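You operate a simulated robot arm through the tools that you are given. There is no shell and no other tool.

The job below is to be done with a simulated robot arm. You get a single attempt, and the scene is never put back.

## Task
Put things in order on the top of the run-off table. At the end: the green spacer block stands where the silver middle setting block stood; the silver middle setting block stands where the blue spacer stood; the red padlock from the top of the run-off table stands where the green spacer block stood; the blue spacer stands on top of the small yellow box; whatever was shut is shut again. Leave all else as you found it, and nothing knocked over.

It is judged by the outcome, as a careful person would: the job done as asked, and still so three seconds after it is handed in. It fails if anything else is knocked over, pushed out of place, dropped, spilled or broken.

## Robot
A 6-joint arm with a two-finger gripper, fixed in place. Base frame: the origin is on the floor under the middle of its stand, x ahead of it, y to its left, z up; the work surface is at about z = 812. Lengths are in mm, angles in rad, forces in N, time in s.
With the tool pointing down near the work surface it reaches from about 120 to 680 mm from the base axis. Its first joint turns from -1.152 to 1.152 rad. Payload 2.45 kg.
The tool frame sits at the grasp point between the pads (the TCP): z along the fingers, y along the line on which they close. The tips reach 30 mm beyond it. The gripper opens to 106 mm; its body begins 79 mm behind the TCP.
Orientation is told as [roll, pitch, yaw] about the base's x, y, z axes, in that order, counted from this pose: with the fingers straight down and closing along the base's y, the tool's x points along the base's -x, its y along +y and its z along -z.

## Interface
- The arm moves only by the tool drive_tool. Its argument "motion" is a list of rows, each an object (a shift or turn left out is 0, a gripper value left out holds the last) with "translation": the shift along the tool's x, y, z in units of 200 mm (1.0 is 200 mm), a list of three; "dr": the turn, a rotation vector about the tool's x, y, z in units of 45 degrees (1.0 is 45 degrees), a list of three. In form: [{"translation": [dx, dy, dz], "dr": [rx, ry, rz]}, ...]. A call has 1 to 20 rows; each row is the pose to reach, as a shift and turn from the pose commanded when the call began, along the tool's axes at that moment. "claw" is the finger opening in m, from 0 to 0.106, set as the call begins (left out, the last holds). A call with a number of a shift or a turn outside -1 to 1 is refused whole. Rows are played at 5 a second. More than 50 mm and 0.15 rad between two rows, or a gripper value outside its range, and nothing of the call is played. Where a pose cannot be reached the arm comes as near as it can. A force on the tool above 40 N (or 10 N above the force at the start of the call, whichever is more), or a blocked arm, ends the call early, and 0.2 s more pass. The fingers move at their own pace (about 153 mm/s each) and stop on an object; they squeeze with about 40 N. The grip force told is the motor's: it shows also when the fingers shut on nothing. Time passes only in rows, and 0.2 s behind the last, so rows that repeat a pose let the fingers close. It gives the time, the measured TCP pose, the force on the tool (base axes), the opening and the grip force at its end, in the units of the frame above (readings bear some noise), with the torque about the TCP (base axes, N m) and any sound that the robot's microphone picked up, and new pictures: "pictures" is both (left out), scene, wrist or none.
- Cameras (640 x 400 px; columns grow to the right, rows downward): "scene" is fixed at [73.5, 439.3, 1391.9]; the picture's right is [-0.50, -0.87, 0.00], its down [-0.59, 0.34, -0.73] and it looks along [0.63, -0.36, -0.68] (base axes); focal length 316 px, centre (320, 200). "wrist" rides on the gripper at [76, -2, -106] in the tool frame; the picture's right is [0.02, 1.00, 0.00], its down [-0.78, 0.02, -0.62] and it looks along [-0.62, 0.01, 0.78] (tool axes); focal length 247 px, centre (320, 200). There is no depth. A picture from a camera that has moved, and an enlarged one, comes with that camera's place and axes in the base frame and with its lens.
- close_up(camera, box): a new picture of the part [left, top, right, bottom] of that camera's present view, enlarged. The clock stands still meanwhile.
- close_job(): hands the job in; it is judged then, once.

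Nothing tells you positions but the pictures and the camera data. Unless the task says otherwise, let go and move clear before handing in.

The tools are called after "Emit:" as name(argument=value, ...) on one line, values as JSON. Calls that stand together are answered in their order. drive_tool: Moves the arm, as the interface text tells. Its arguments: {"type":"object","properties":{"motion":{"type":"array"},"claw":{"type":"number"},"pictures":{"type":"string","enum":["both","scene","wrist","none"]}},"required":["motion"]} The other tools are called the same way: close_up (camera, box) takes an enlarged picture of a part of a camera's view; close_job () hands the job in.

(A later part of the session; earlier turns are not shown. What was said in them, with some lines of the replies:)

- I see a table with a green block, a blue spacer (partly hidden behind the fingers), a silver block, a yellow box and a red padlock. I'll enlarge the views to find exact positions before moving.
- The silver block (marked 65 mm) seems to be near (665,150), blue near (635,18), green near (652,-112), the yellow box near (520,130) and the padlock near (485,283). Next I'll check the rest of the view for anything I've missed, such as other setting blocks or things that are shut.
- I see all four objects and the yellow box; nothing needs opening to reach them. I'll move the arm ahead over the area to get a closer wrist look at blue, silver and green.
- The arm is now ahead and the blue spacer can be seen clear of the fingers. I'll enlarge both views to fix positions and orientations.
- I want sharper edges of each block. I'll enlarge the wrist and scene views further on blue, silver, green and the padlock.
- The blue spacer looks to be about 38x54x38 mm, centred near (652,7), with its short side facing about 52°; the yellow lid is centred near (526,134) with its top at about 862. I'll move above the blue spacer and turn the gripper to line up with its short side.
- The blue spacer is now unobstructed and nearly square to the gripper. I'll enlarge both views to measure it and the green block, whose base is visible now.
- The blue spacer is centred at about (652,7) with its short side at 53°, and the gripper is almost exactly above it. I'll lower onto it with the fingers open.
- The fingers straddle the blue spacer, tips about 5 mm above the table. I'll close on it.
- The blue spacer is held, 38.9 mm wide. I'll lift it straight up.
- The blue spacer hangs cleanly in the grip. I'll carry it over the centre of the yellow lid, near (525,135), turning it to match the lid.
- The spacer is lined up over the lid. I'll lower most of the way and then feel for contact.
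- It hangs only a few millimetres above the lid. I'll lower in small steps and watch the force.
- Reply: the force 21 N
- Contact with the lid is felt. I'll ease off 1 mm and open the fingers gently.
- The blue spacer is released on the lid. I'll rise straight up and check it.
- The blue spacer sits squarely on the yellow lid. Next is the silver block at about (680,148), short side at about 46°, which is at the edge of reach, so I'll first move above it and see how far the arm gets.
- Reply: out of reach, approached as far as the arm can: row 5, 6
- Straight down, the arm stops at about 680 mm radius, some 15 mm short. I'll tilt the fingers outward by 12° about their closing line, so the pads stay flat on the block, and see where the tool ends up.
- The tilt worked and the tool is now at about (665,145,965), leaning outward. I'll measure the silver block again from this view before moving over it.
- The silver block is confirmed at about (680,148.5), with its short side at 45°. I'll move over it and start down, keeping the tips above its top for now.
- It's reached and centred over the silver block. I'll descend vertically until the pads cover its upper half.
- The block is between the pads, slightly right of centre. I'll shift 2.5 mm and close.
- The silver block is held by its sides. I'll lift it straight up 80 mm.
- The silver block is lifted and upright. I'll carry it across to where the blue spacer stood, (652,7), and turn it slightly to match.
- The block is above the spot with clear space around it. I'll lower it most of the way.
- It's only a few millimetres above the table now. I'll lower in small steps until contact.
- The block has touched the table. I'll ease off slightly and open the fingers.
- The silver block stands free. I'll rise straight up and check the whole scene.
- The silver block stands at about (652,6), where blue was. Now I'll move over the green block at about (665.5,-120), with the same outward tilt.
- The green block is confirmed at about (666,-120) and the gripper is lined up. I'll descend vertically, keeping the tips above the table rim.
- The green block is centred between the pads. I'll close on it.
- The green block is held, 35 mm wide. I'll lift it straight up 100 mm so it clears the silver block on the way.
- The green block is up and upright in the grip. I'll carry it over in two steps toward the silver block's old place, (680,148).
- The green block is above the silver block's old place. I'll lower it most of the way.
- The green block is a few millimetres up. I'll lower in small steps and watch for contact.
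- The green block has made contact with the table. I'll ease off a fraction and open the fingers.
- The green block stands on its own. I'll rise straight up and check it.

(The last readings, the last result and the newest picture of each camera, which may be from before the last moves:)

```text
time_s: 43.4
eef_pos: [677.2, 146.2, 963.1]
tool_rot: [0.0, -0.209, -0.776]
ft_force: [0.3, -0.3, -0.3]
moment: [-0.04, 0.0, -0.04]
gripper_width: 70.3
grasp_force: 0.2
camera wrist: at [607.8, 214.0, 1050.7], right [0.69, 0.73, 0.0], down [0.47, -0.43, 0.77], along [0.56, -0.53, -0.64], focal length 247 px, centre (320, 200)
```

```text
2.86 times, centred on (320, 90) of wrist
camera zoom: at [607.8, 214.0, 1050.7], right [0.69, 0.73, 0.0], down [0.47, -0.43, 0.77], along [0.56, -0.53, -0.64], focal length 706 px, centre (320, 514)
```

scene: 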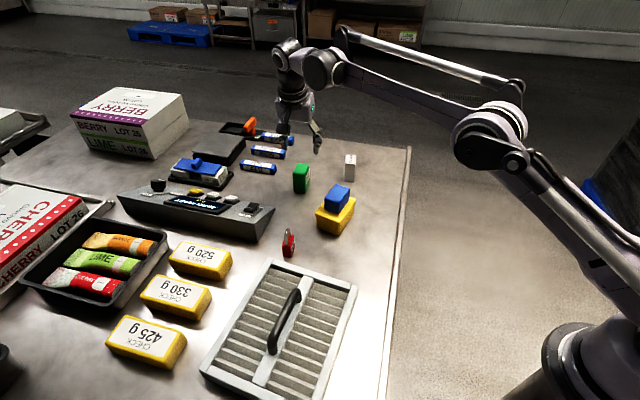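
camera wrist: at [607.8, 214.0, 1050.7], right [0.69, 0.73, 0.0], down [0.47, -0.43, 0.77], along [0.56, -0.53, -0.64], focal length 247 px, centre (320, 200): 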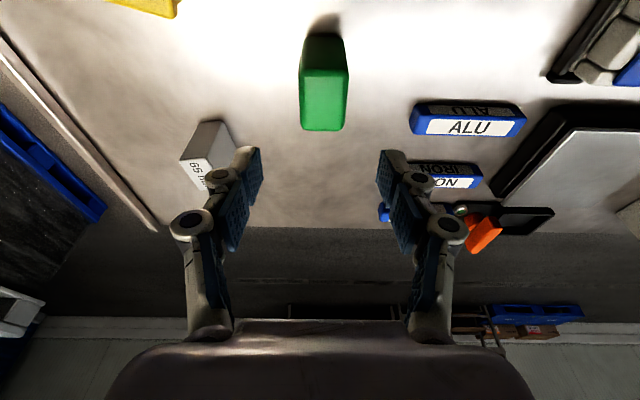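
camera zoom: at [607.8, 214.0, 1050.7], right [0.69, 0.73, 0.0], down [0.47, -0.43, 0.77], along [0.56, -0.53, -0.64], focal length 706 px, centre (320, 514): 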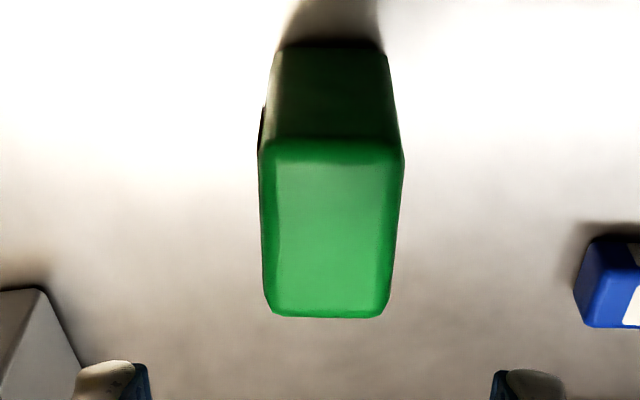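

The green block stands at about (678,149), where silver was, and everything else is undisturbed. Next is the padlock near (496,276); I'll move over it in two legs and reduce the tilt to 8°.

Emit:
drive_tool(motion=[{"translation": [0.142, -0.023, -0.03]}, {"translation": [0.284, -0.047, -0.06]}, {"translation": [0.426, -0.07, -0.09]}, {"translation": [0.568, -0.094, -0.12]}, {"translation": [0.71, -0.117, -0.151]}], pictures="none")

Emit:
drive_tool(motion=[{"translation": [0.122, -0.023, -0.026], "dr": [-0.007, 0.03, -0.032]}, {"translation": [0.245, -0.047, -0.052], "dr": [-0.014, 0.06, -0.065]}, {"translation": [0.367, -0.0707, -0.078], "dr": [-0.0206, 0.0889, -0.0971]}, {"translation": [0.367, -0.0707, -0.078], "dr": [-0.0206, 0.0889, -0.0971]}])

Emit:
close_up(camera="wrist", box=[270, 20, 390, 160])

Emit:
close_up(camera="scene", box=[250, 160, 350, 270])

```text
time_s: 44.6
eef_pos: [559.0, 233.7, 962.9]
tool_rot: [-0.001, -0.209, -0.779]
ft_force: [0.2, 0.8, -0.2]
moment: [-0.01, -0.01, 0.0]
gripper_width: 69.9
grasp_force: 0.1
```

```text
time_s: 45.6
eef_pos: [496.7, 275.9, 965.2]
tool_rot: [0.002, -0.141, -0.7]
ft_force: [-0.5, 0.1, 0.1]
moment: [-0.03, 0.0, 0.0]
gripper_width: 69.9
grasp_force: 0.0
camera wrist: at [426.9, 333.1, 1058.6], right [0.63, 0.78, 0.0], down [0.54, -0.43, 0.72], along [0.56, -0.45, -0.69], focal length 247 px, centre (320, 200)
```

scene: 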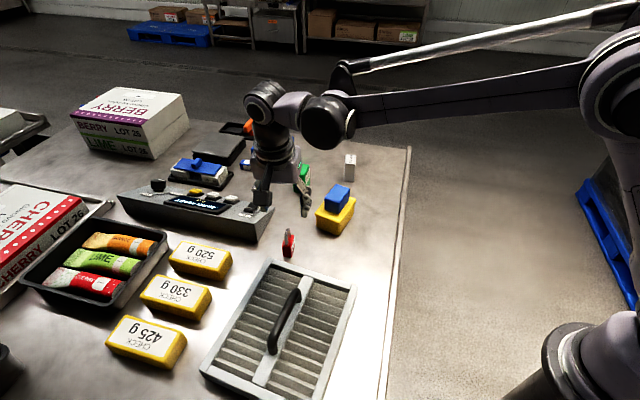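
wrist: 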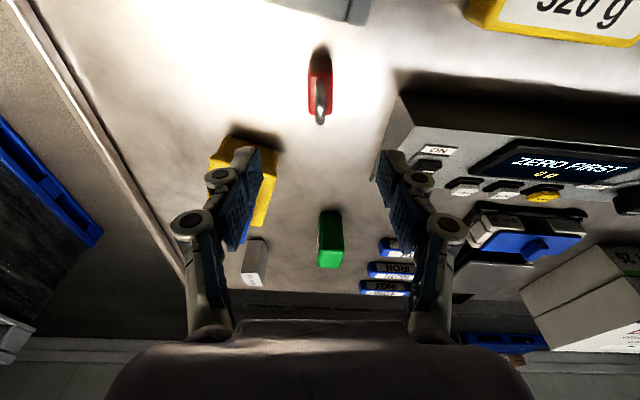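

```text
2.86 times, centred on (330, 90) of wrist
camera zoom: at [426.9, 333.1, 1058.6], right [0.63, 0.78, 0.0], down [0.54, -0.43, 0.72], along [0.56, -0.45, -0.69], focal length 706 px, centre (291, 514)
```

zoom: 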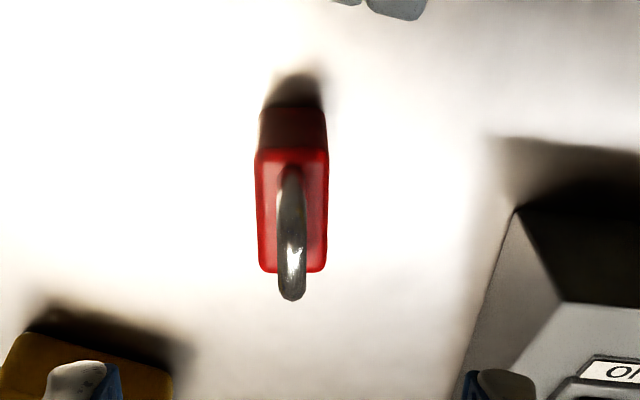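

```text
3.64 times, centred on (300, 215) of scene
camera zoom: at [73.5, 439.3, 1391.9], right [-0.5, -0.87, 0.0], down [-0.59, 0.34, -0.73], along [0.63, -0.36, -0.68], focal length 1151 px, centre (393, 146)
```

zoom: 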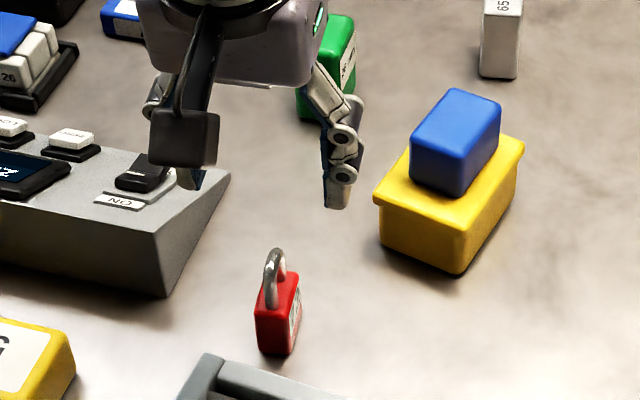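

The padlock is confirmed at about (496.5,275.5), its thin side at 50°, and the gripper is lined up with it. I'll narrow the opening a little and descend most of the way.

Emit:
drive_tool(motion=[{"translation": [0.014, 0, 0.098]}, {"translation": [0.027, 0, 0.195]}, {"translation": [0.041, 0, 0.293]}, {"translation": [0.055, 0, 0.39]}, {"translation": [0.065, 0, 0.46]}, {"translation": [0.07, 0, 0.5]}, {"translation": [0.07, 0, 0.5]}], claw=0.06)

Emit:
close_up(camera="scene", box=[240, 180, 340, 280])

```text
time_s: 47.2
eef_pos: [498.5, 279.0, 861.7]
tool_rot: [0.004, -0.141, -0.7]
ft_force: [-0.1, 0.2, -0.1]
moment: [0.02, -0.03, -0.03]
gripper_width: 60.1
grasp_force: 0.0
camera wrist: at [427.6, 335.9, 956.0], right [0.63, 0.78, 0.0], down [0.54, -0.43, 0.72], along [0.56, -0.45, -0.69], focal length 247 px, centre (320, 200)
```

scene: 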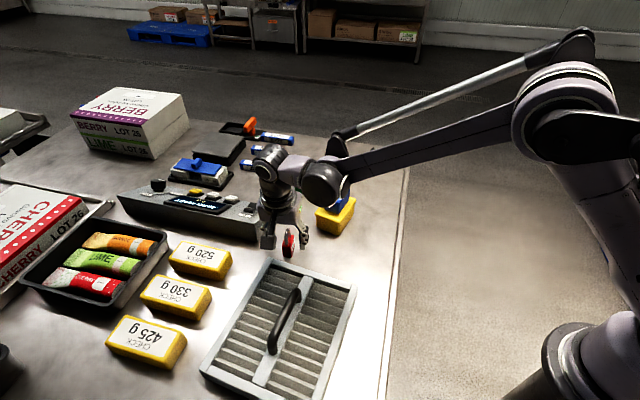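
wrist: 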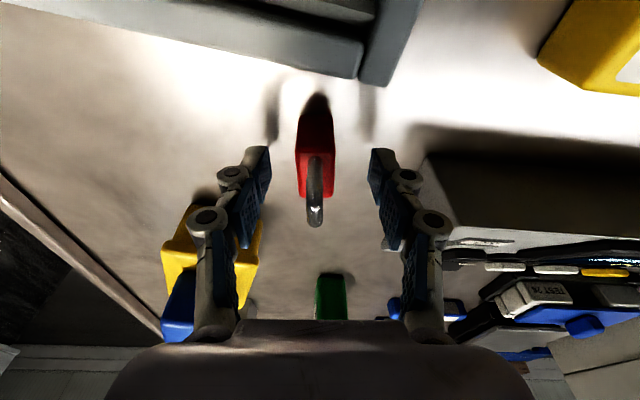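

```text
4.00 times, centred on (290, 230) of scene
camera zoom: at [73.5, 439.3, 1391.9], right [-0.5, -0.87, 0.0], down [-0.59, 0.34, -0.73], along [0.63, -0.36, -0.68], focal length 1266 px, centre (440, 80)
```

zoom: 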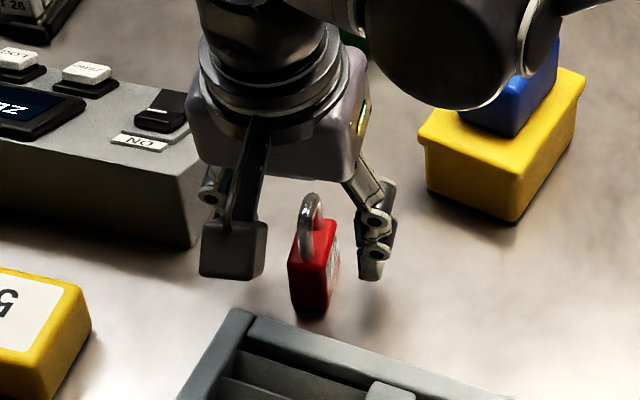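

The padlock sits a few millimetres left of centre between the fingers. I'll shift 3.5 mm and descend the last 12 mm.

Emit:
drive_tool(motion=[{"translation": [0, -0.009, 0]}, {"translation": [0, -0.0175, 0]}, {"translation": [0.004, -0.0175, 0.03]}, {"translation": [0.0084, -0.0175, 0.0594]}, {"translation": [0.0084, -0.0175, 0.0594]}])

Emit:
close_up(camera="wrist", box=[220, 70, 420, 260])

```text
time_s: 48.4
eef_pos: [494.3, 273.5, 849.3]
tool_rot: [0.004, -0.14, -0.698]
ft_force: [-0.4, 0.3, 0.3]
moment: [0.01, -0.03, -0.01]
gripper_width: 60.2
grasp_force: 0.0
camera wrist: at [423.7, 331.4, 944.0], right [0.63, 0.78, 0.0], down [0.54, -0.43, 0.72], along [0.56, -0.45, -0.69], focal length 247 px, centre (320, 200)
```

scene: 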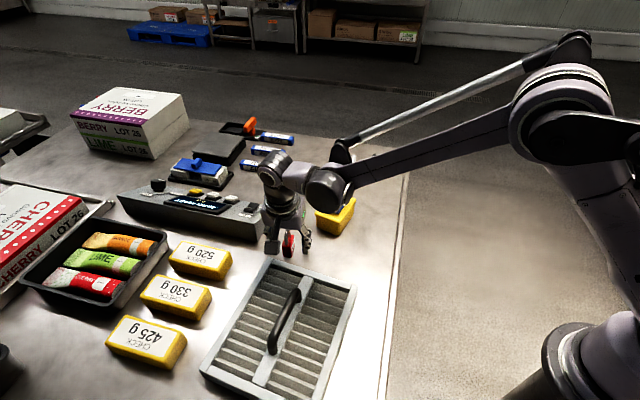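
wrist: 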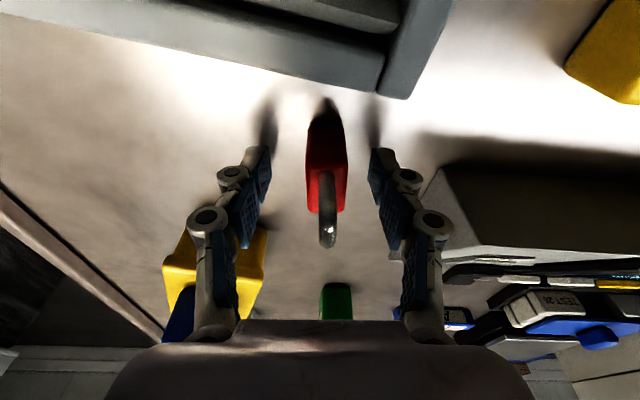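

```text
2.11 times, centred on (320, 165) of wrist
camera zoom: at [423.7, 331.4, 944.0], right [0.63, 0.78, 0.0], down [0.54, -0.43, 0.72], along [0.56, -0.45, -0.69], focal length 520 px, centre (320, 274)
```

zoom: 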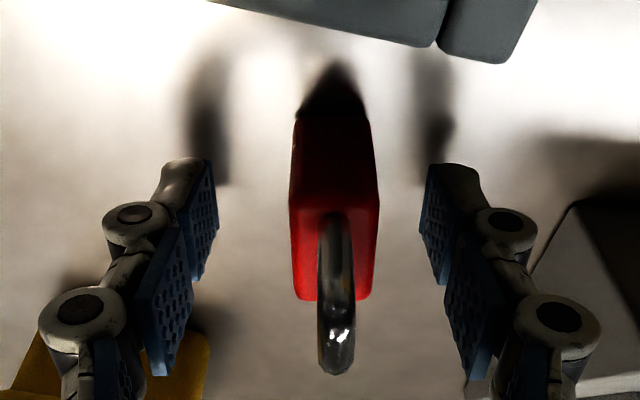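

It's now about 3 mm to the other side. I'll nudge back half-way and check.

Emit:
drive_tool(motion=[{"translation": [0, 0.007, 0]}, {"translation": [0, 0.013, 0]}, {"translation": [0, 0.013, 0]}], pictures="wrist")

Emit:
close_up(camera="wrist", box=[220, 70, 420, 260])

```text
time_s: 49.2
eef_pos: [495.8, 276.1, 850.1]
tool_rot: [0.005, -0.14, -0.702]
ft_force: [-0.1, -0.4, -0.3]
moment: [0.01, -0.01, -0.02]
gripper_width: 60.1
grasp_force: 0.1
camera wrist: at [425.7, 332.9, 944.1], right [0.63, 0.78, 0.0], down [0.54, -0.43, 0.72], along [0.56, -0.45, -0.69], focal length 247 px, centre (320, 200)
```

wrist: 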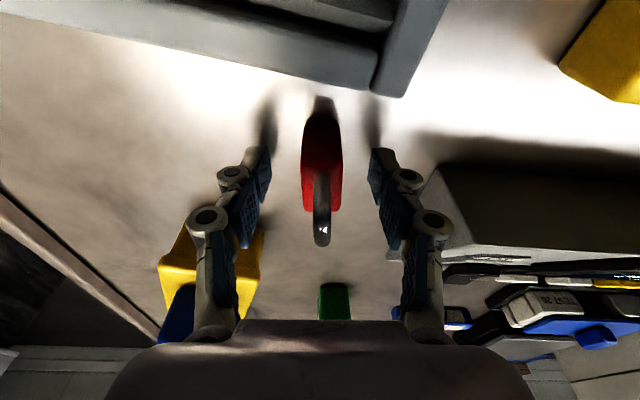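

```text
2.11 times, centred on (320, 165) of wrist
camera zoom: at [425.7, 332.9, 944.1], right [0.63, 0.78, 0.0], down [0.54, -0.43, 0.72], along [0.56, -0.45, -0.69], focal length 520 px, centre (320, 274)
```

zoom: 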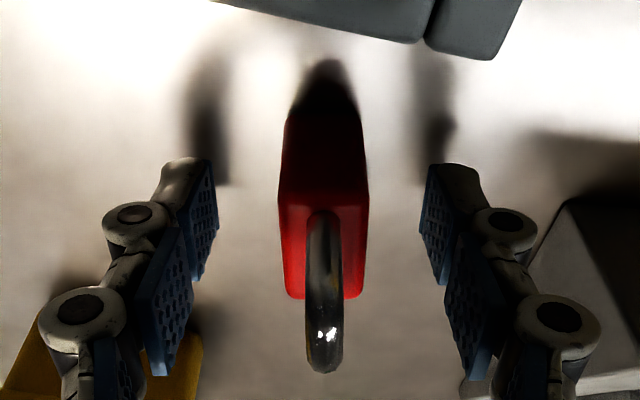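

The padlock body is centred between the pads. I'll close on it.

Emit:
drive_tool(motion=[{"translation": [0, 0, 0]}, {"translation": [0, 0, 0]}, {"translation": [0, 0, 0]}, {"translation": [0, 0, 0]}], claw=0.005)

Emit:
close_up(camera="wrist", box=[220, 70, 420, 260])

```text
time_s: 50.2
eef_pos: [496.6, 276.6, 851.1]
tool_rot: [0.003, -0.14, -0.7]
ft_force: [0.2, 0.2, 2.0]
moment: [0.05, -0.08, 0.01]
gripper_width: 21.0
grasp_force: 40.1
camera wrist: at [425.7, 332.9, 944.1], right [0.63, 0.78, 0.0], down [0.54, -0.43, 0.72], along [0.56, -0.45, -0.69], focal length 247 px, centre (320, 200)
```

scene: 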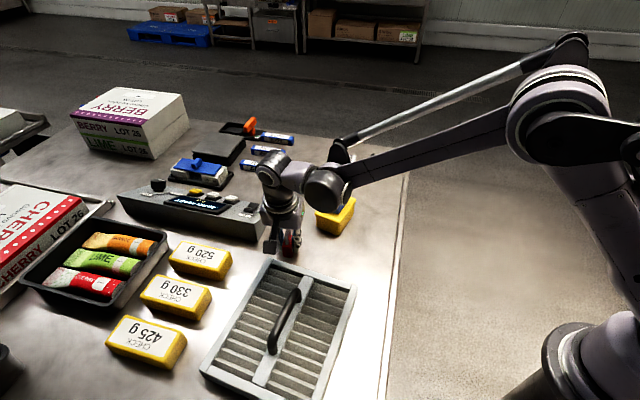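
wrist: 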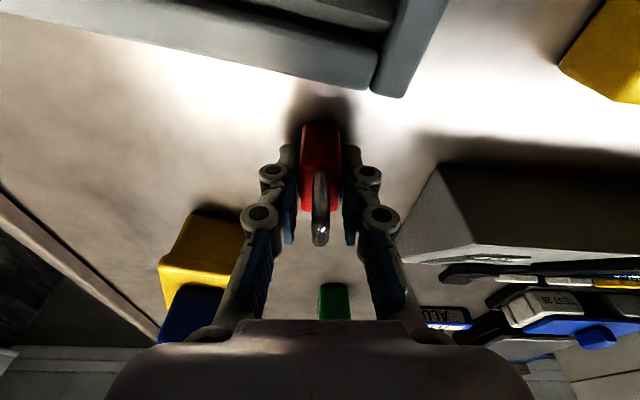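

```text
2.11 times, centred on (320, 165) of wrist
camera zoom: at [425.7, 332.9, 944.1], right [0.63, 0.78, 0.0], down [0.54, -0.43, 0.72], along [0.56, -0.45, -0.69], focal length 520 px, centre (320, 274)
```

zoom: 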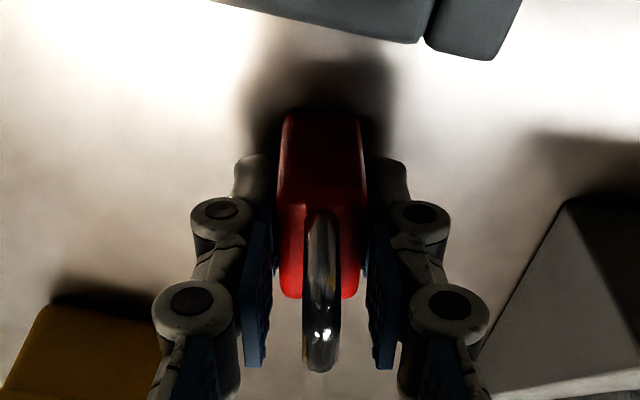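

The padlock is held by its body, 21 mm wide. I'll lift it straight up 125 mm, well above everything on the way.

Emit:
drive_tool(motion=[{"translation": [-0.007, 0, -0.05]}, {"translation": [-0.021, 0, -0.15]}, {"translation": [-0.042, 0, -0.3]}, {"translation": [-0.063, 0, -0.45]}, {"translation": [-0.087, 0, -0.619]}, {"translation": [-0.087, 0, -0.619]}])

Emit:
close_up(camera="scene", box=[230, 150, 370, 260])

```text
time_s: 51.6
eef_pos: [494.3, 278.5, 973.4]
tool_rot: [0.003, -0.139, -0.699]
ft_force: [1.3, 0.2, -1.4]
moment: [-0.06, 0.0, 0.0]
gripper_width: 21.1
grasp_force: 40.0
camera wrist: at [423.9, 335.3, 1067.6], right [0.63, 0.78, 0.0], down [0.54, -0.43, 0.72], along [0.56, -0.45, -0.69], focal length 247 px, centre (320, 200)
```

scene: 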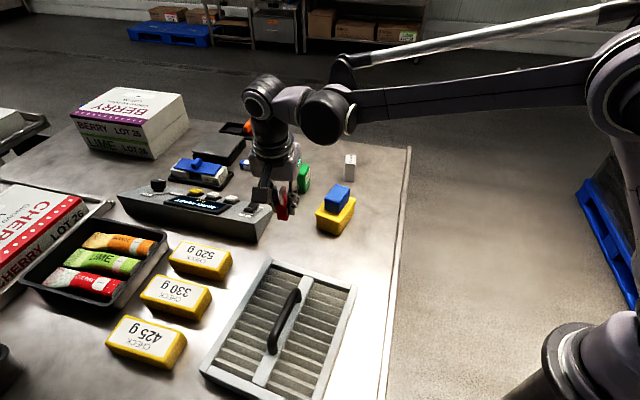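
wrist: 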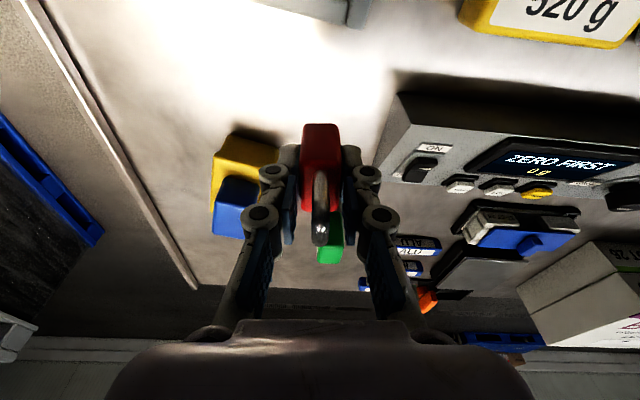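

```text
3.64 times, centred on (300, 205) of scene
camera zoom: at [73.5, 439.3, 1391.9], right [-0.5, -0.87, 0.0], down [-0.59, 0.34, -0.73], along [0.63, -0.36, -0.68], focal length 1151 px, centre (393, 182)
```

zoom: 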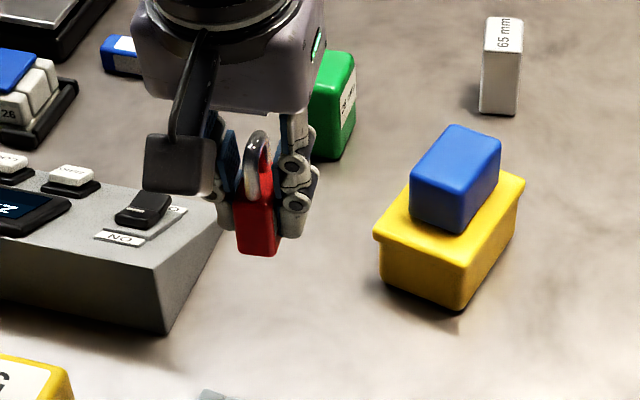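

The padlock hangs securely and everything below is standing. I'll carry it in three level legs toward where the green block was, (666,-120).

Emit:
drive_tool(motion=[{"translation": [-0.127, -0.0645, 0.0179]}, {"translation": [-0.254, -0.129, 0.0358]}, {"translation": [-0.381, -0.1935, 0.0536]}, {"translation": [-0.508, -0.258, 0.0715]}, {"translation": [-0.6345, -0.3225, 0.0894]}], pictures="scene")

Emit:
drive_tool(motion=[{"translation": [-0.127, -0.0645, 0.0179]}, {"translation": [-0.254, -0.129, 0.0358]}, {"translation": [-0.381, -0.1935, 0.0536]}, {"translation": [-0.508, -0.258, 0.0715]}, {"translation": [-0.6345, -0.3225, 0.0894]}], pictures="scene")

Emit:
drive_tool(motion=[{"translation": [-0.127, -0.0645, 0.0179]}, {"translation": [-0.254, -0.129, 0.0358]}, {"translation": [-0.381, -0.1935, 0.0536]}, {"translation": [-0.508, -0.258, 0.0715]}, {"translation": [-0.6345, -0.3225, 0.0894]}, {"translation": [-0.6345, -0.3225, 0.0894]}])

```text
time_s: 52.8
eef_pos: [553.3, 146.9, 975.2]
tool_rot: [0.002, -0.141, -0.7]
ft_force: [0.1, 1.5, -1.0]
moment: [-0.02, 0.0, 0.03]
gripper_width: 20.9
grasp_force: 39.8
```

scene: 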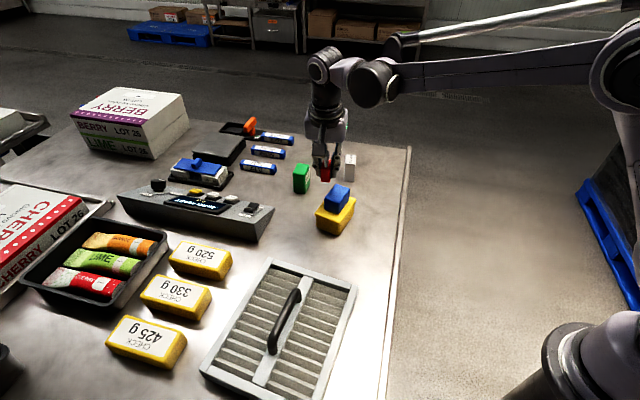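

```text
time_s: 54.0
eef_pos: [608.9, 14.2, 972.9]
tool_rot: [0.004, -0.14, -0.7]
ft_force: [-0.9, 0.5, -0.5]
moment: [0.0, 0.0, 0.0]
gripper_width: 21.4
grasp_force: 40.3
```

scene: 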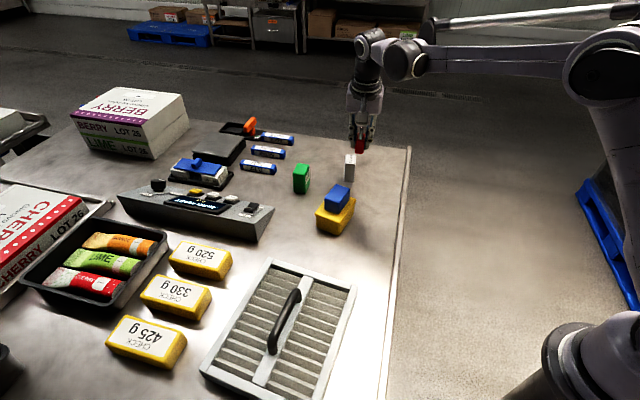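

```text
time_s: 55.4
eef_pos: [667.0, -118.5, 975.2]
tool_rot: [0.004, -0.141, -0.7]
ft_force: [0.6, -0.1, -1.0]
moment: [0.02, -0.03, 0.02]
gripper_width: 20.9
grasp_force: 40.3
camera wrist: at [595.9, -62.1, 1069.3], right [0.63, 0.78, 0.0], down [0.54, -0.43, 0.72], along [0.56, -0.45, -0.69], focal length 247 px, centre (320, 200)
```

scene: 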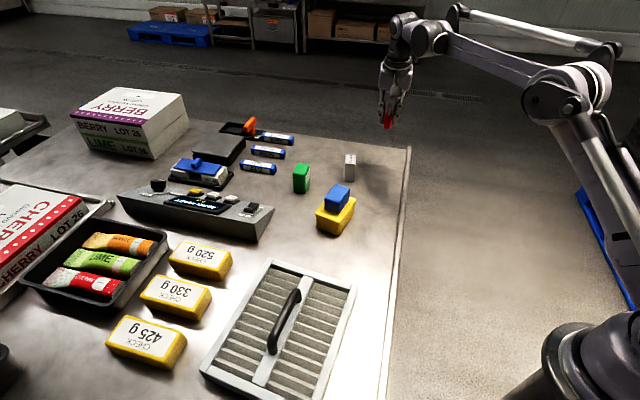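
wrist: 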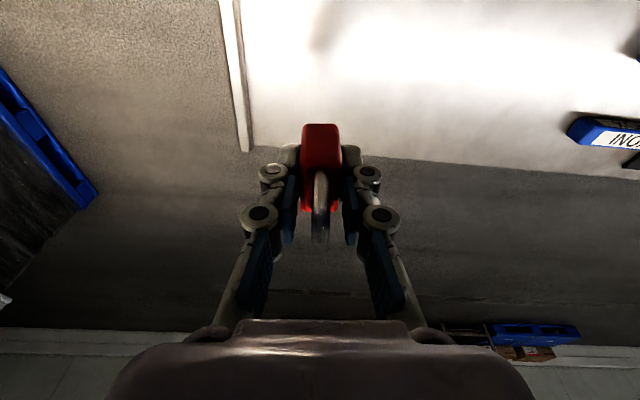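

The padlock is above the green block's old place with free table below. I'll lower it most of the way.

Emit:
drive_tool(motion=[{"translation": [0.014, 0, 0.098]}, {"translation": [0.028, 0, 0.196]}, {"translation": [0.042, 0, 0.294]}, {"translation": [0.056, 0, 0.392]}, {"translation": [0.07, 0, 0.49]}, {"translation": [0.08, 0, 0.564]}, {"translation": [0.08, 0, 0.564]}])

Emit:
close_up(camera="scene", box=[330, 110, 430, 200])

```text
time_s: 57.0
eef_pos: [664.3, -119.7, 859.4]
tool_rot: [0.003, -0.14, -0.7]
ft_force: [0.4, -0.1, 0.0]
moment: [0.01, 0.02, -0.03]
gripper_width: 21.3
grasp_force: 40.4
camera wrist: at [593.8, -61.6, 953.5], right [0.63, 0.78, 0.0], down [0.54, -0.43, 0.72], along [0.56, -0.45, -0.69], focal length 247 px, centre (320, 200)
```

scene: 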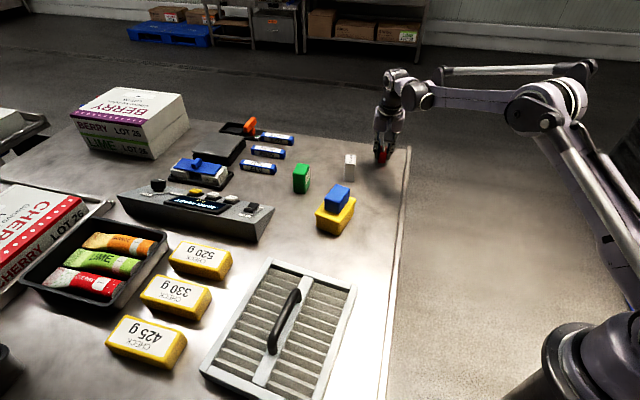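
wrist: 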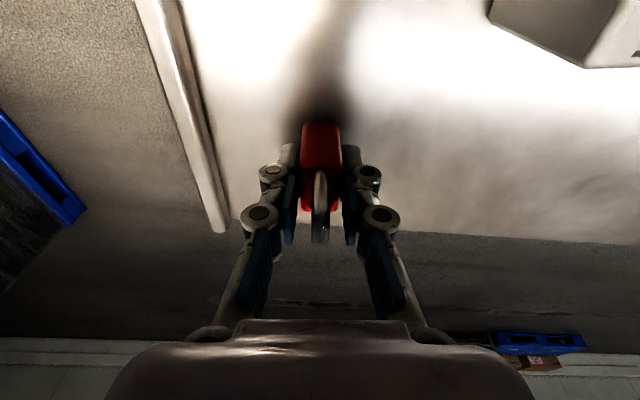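

```text
4.44 times, centred on (380, 155) of scene
camera zoom: at [73.5, 439.3, 1391.9], right [-0.5, -0.87, 0.0], down [-0.59, 0.34, -0.73], along [0.63, -0.36, -0.68], focal length 1406 px, centre (53, 400)
```

zoom: 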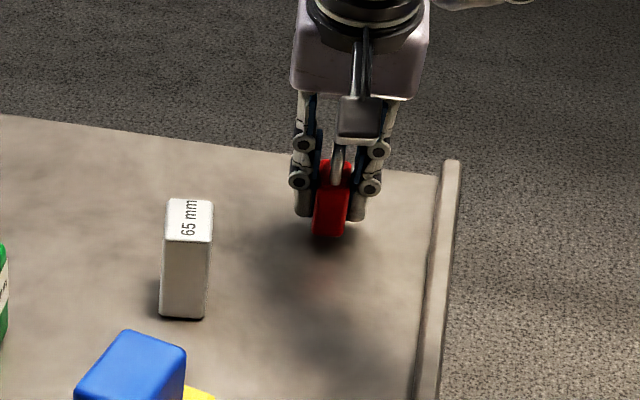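

The padlock is about 10 mm above the table. I'll lower in small steps.

Emit:
drive_tool(motion=[{"translation": [0.0025, 0, 0.017]}, {"translation": [0.0049, 0, 0.0347]}, {"translation": [0.0049, 0, 0.0347]}], pictures="none")

Emit:
drive_tool(motion=[{"translation": [0.0007, 0, 0.005]}, {"translation": [0.001, 0, 0.0075]}, {"translation": [0.001, 0, 0.0075]}], pictures="none")

```text
time_s: 57.8
eef_pos: [664.7, -119.2, 853.3]
tool_rot: [0.005, -0.141, -0.701]
ft_force: [0.1, -0.7, -0.6]
moment: [-0.03, -0.03, 0.0]
gripper_width: 21.4
grasp_force: 39.8
```

```text
time_s: 58.6
eef_pos: [664.6, -119.4, 853.1]
tool_rot: [0.004, -0.139, -0.699]
ft_force: [0.2, 0.4, -1.2]
moment: [0.0, 0.01, 0.0]
gripper_width: 20.8
grasp_force: 40.1
```

Emit:
drive_tool(motion=[{"translation": [0.0005, 0, 0.0035]}, {"translation": [0.0009, 0, 0.0065]}, {"translation": [0.0009, 0, 0.0065]}], pictures="none")

```text
time_s: 59.4
eef_pos: [665.1, -119.3, 849.6]
tool_rot: [0.004, -0.139, -0.699]
ft_force: [0.5, -0.7, -1.2]
moment: [0.03, -0.04, -0.02]
gripper_width: 21.3
grasp_force: 39.7
```

No contact yet. I'll go down another millimetre.

Emit:
drive_tool(motion=[{"translation": [0.0004, 0, 0.003]}, {"translation": [0.0007, 0, 0.005]}, {"translation": [0.0007, 0, 0.005]}], pictures="none")

```text
time_s: 60.2
eef_pos: [665.1, -119.1, 849.9]
tool_rot: [0.002, -0.138, -0.7]
ft_force: [-1.2, -0.3, 12.7]
moment: [0.03, 0.03, -0.01]
gripper_width: 21.1
grasp_force: 40.0
```

Contact is made. I'll ease off a touch and open the fingers just enough to clear the padlock.

Emit:
drive_tool(motion=[{"translation": [-0.0003, 0, -0.0022]}, {"translation": [-0.0003, 0, -0.0022]}], pictures="none")

Emit:
drive_tool(motion=[{"translation": [0, 0, 0]}, {"translation": [0, 0, 0]}, {"translation": [0, 0, 0]}], claw=0.048)

Emit:
close_up(camera="scene", box=[330, 110, 430, 200])

```text
time_s: 60.8
eef_pos: [665.0, -118.7, 850.6]
tool_rot: [0.001, -0.139, -0.699]
ft_force: [-5.3, -0.7, 17.3]
moment: [-0.04, 0.16, -0.01]
gripper_width: 21.1
grasp_force: 39.5
```

```text
time_s: 61.6
eef_pos: [665.9, -119.5, 849.4]
tool_rot: [0.004, -0.14, -0.699]
ft_force: [-0.1, -0.2, 0.1]
moment: [0.0, -0.02, 0.01]
gripper_width: 48.0
grasp_force: 0.1
camera wrist: at [595.5, -62.2, 943.4], right [0.63, 0.78, 0.0], down [0.54, -0.43, 0.72], along [0.56, -0.45, -0.69], focal length 247 px, centre (320, 200)
```

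scene: 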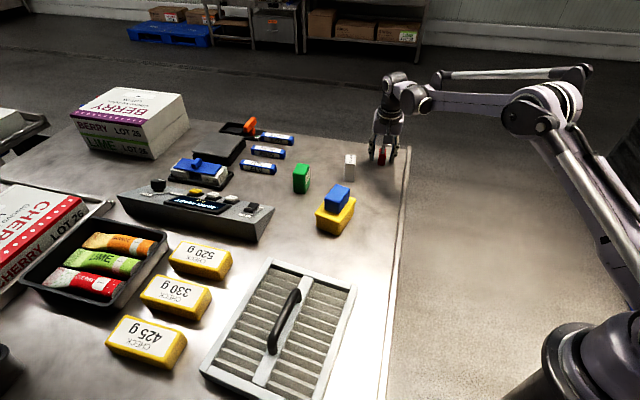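
wrist: 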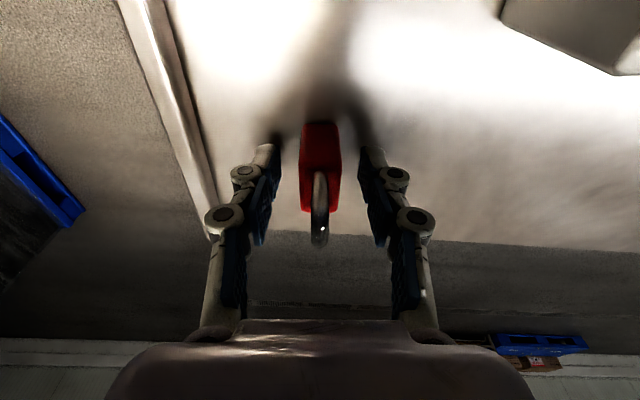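

```text
4.44 times, centred on (380, 155) of scene
camera zoom: at [73.5, 439.3, 1391.9], right [-0.5, -0.87, 0.0], down [-0.59, 0.34, -0.73], along [0.63, -0.36, -0.68], focal length 1406 px, centre (53, 400)
```

zoom: 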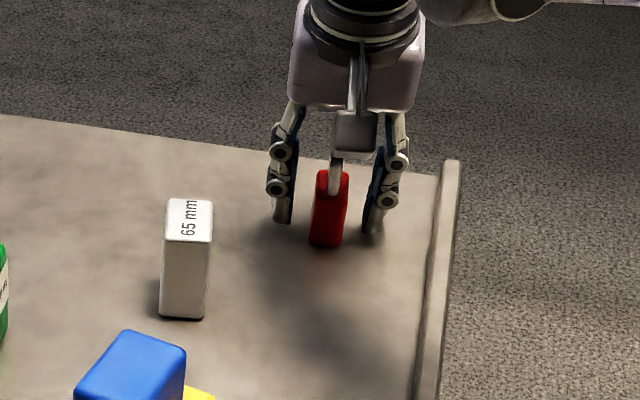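

The padlock stands free between the open fingers. I'll rise straight up, clear of it.

Emit:
drive_tool(motion=[{"translation": [-0.01, 0, -0.07]}, {"translation": [-0.025, 0, -0.18]}, {"translation": [-0.045, 0, -0.32]}, {"translation": [-0.065, 0, -0.46]}, {"translation": [-0.0837, 0, -0.594]}, {"translation": [-0.0837, 0, -0.594]}])

Emit:
close_up(camera="scene", box=[330, 110, 430, 200])

Emit:
close_up(camera="wrist", box=[260, 20, 380, 160])

```text
time_s: 63.0
eef_pos: [664.3, -118.2, 968.8]
tool_rot: [0.004, -0.14, -0.7]
ft_force: [-1.0, -0.1, -0.7]
moment: [0.01, 0.05, 0.01]
gripper_width: 48.2
grasp_force: 0.1
camera wrist: at [594.1, -61.5, 1063.3], right [0.63, 0.78, 0.0], down [0.54, -0.43, 0.72], along [0.56, -0.45, -0.69], focal length 247 px, centre (320, 200)
```

scene: 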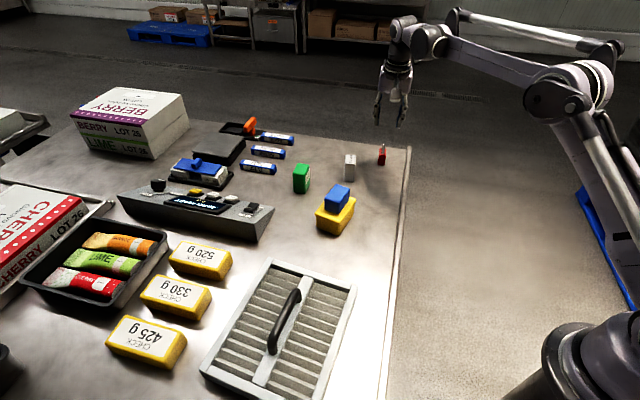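
wrist: 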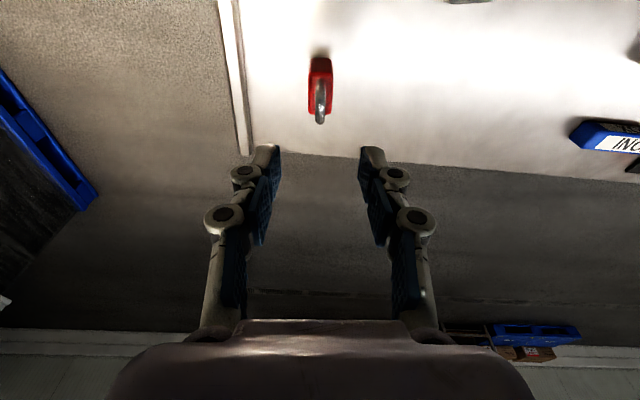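

```text
4.44 times, centred on (380, 155) of scene
camera zoom: at [73.5, 439.3, 1391.9], right [-0.5, -0.87, 0.0], down [-0.59, 0.34, -0.73], along [0.63, -0.36, -0.68], focal length 1406 px, centre (53, 400)
```

zoom: 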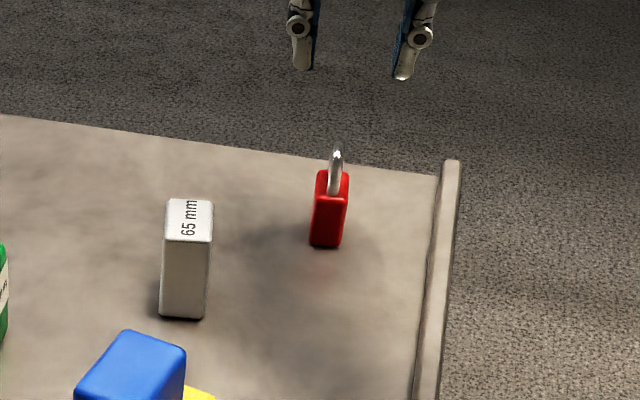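

```text
2.86 times, centred on (320, 90) of wrist
camera zoom: at [594.1, -61.5, 1063.3], right [0.63, 0.78, 0.0], down [0.54, -0.43, 0.72], along [0.56, -0.45, -0.69], focal length 706 px, centre (320, 514)
```

zoom: 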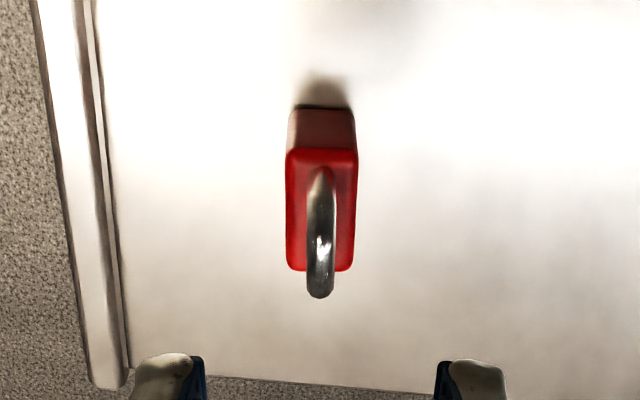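

The padlock stands at about (665,-120.5), where green was. I'll retract the arm upward and back, then check the whole table.

Emit:
drive_tool(motion=[{"translation": [0.09, -0.05, -0.1]}, {"translation": [0.19, -0.1, -0.19]}, {"translation": [0.29, -0.16, -0.29]}, {"translation": [0.39, -0.22, -0.38]}, {"translation": [0.494, -0.272, -0.4735]}, {"translation": [0.494, -0.272, -0.4735]}])

Emit:
close_up(camera="scene", box=[270, 120, 420, 240])

Emit:
close_up(camera="scene", box=[0, 80, 300, 380])

```text
time_s: 64.4
eef_pos: [545.4, -87.7, 1050.6]
tool_rot: [0.005, -0.14, -0.7]
ft_force: [-0.5, 0.1, 0.9]
moment: [-0.01, 0.01, -0.03]
gripper_width: 47.9
grasp_force: 0.0
camera wrist: at [475.1, -30.7, 1143.9], right [0.63, 0.78, 0.0], down [0.54, -0.43, 0.72], along [0.56, -0.45, -0.69], focal length 247 px, centre (320, 200)
```

scene: 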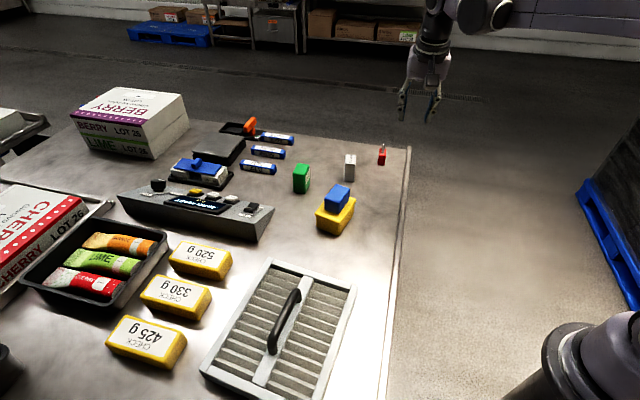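
wrist: 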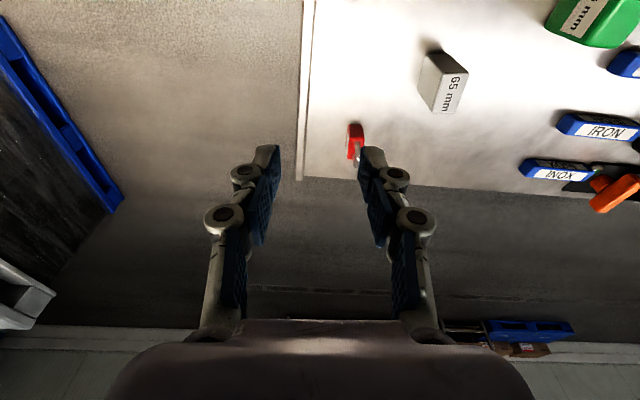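

```text
3.33 times, centred on (345, 180) of scene
camera zoom: at [73.5, 439.3, 1391.9], right [-0.5, -0.87, 0.0], down [-0.59, 0.34, -0.73], along [0.63, -0.36, -0.68], focal length 1055 px, centre (237, 267)
```

zoom: 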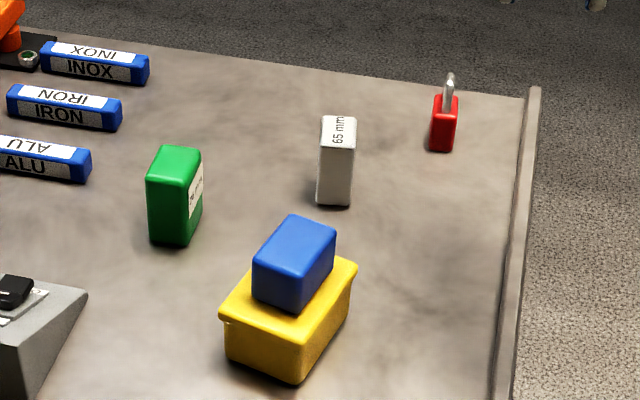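

```text
1.33 times, centred on (150, 230) of scene
camera zoom: at [73.5, 439.3, 1391.9], right [-0.5, -0.87, 0.0], down [-0.59, 0.34, -0.73], along [0.63, -0.36, -0.68], focal length 422 px, centre (547, 160)
```

zoom: 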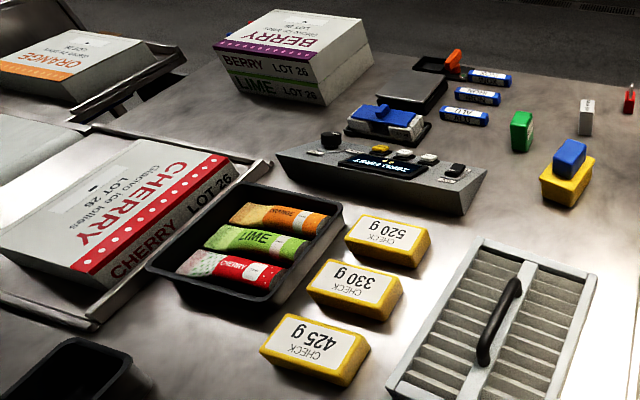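

Everything is standing where it should be: green in silver's old place, silver in blue's, the padlock in green's, and blue on the yellow box. Nothing else has moved, nothing was opened, and the arm is clear, so I'm handing in.

Emit:
close_job()

```text
The job is handed in.
```

All four moves are done and the job is handed in. The last pictures show every block standing and the arm clear of the table.

- **Green spacer block:** it stands where the silver block was, within about 3 mm of that spot by the camera measurements.
- **Silver middle setting block:** it stands where the blue spacer was. I took the silver block marked "65 mm" to be the middle one, as it was the only silver setting block I could see.
- **Red padlock:** it stands upright where the green block was.
- **Blue spacer:** it rests in the middle of the yellow box's lid.

I opened nothing, so nothing needed shutting again. Nothing else on the table looked moved or knocked over in the final views.
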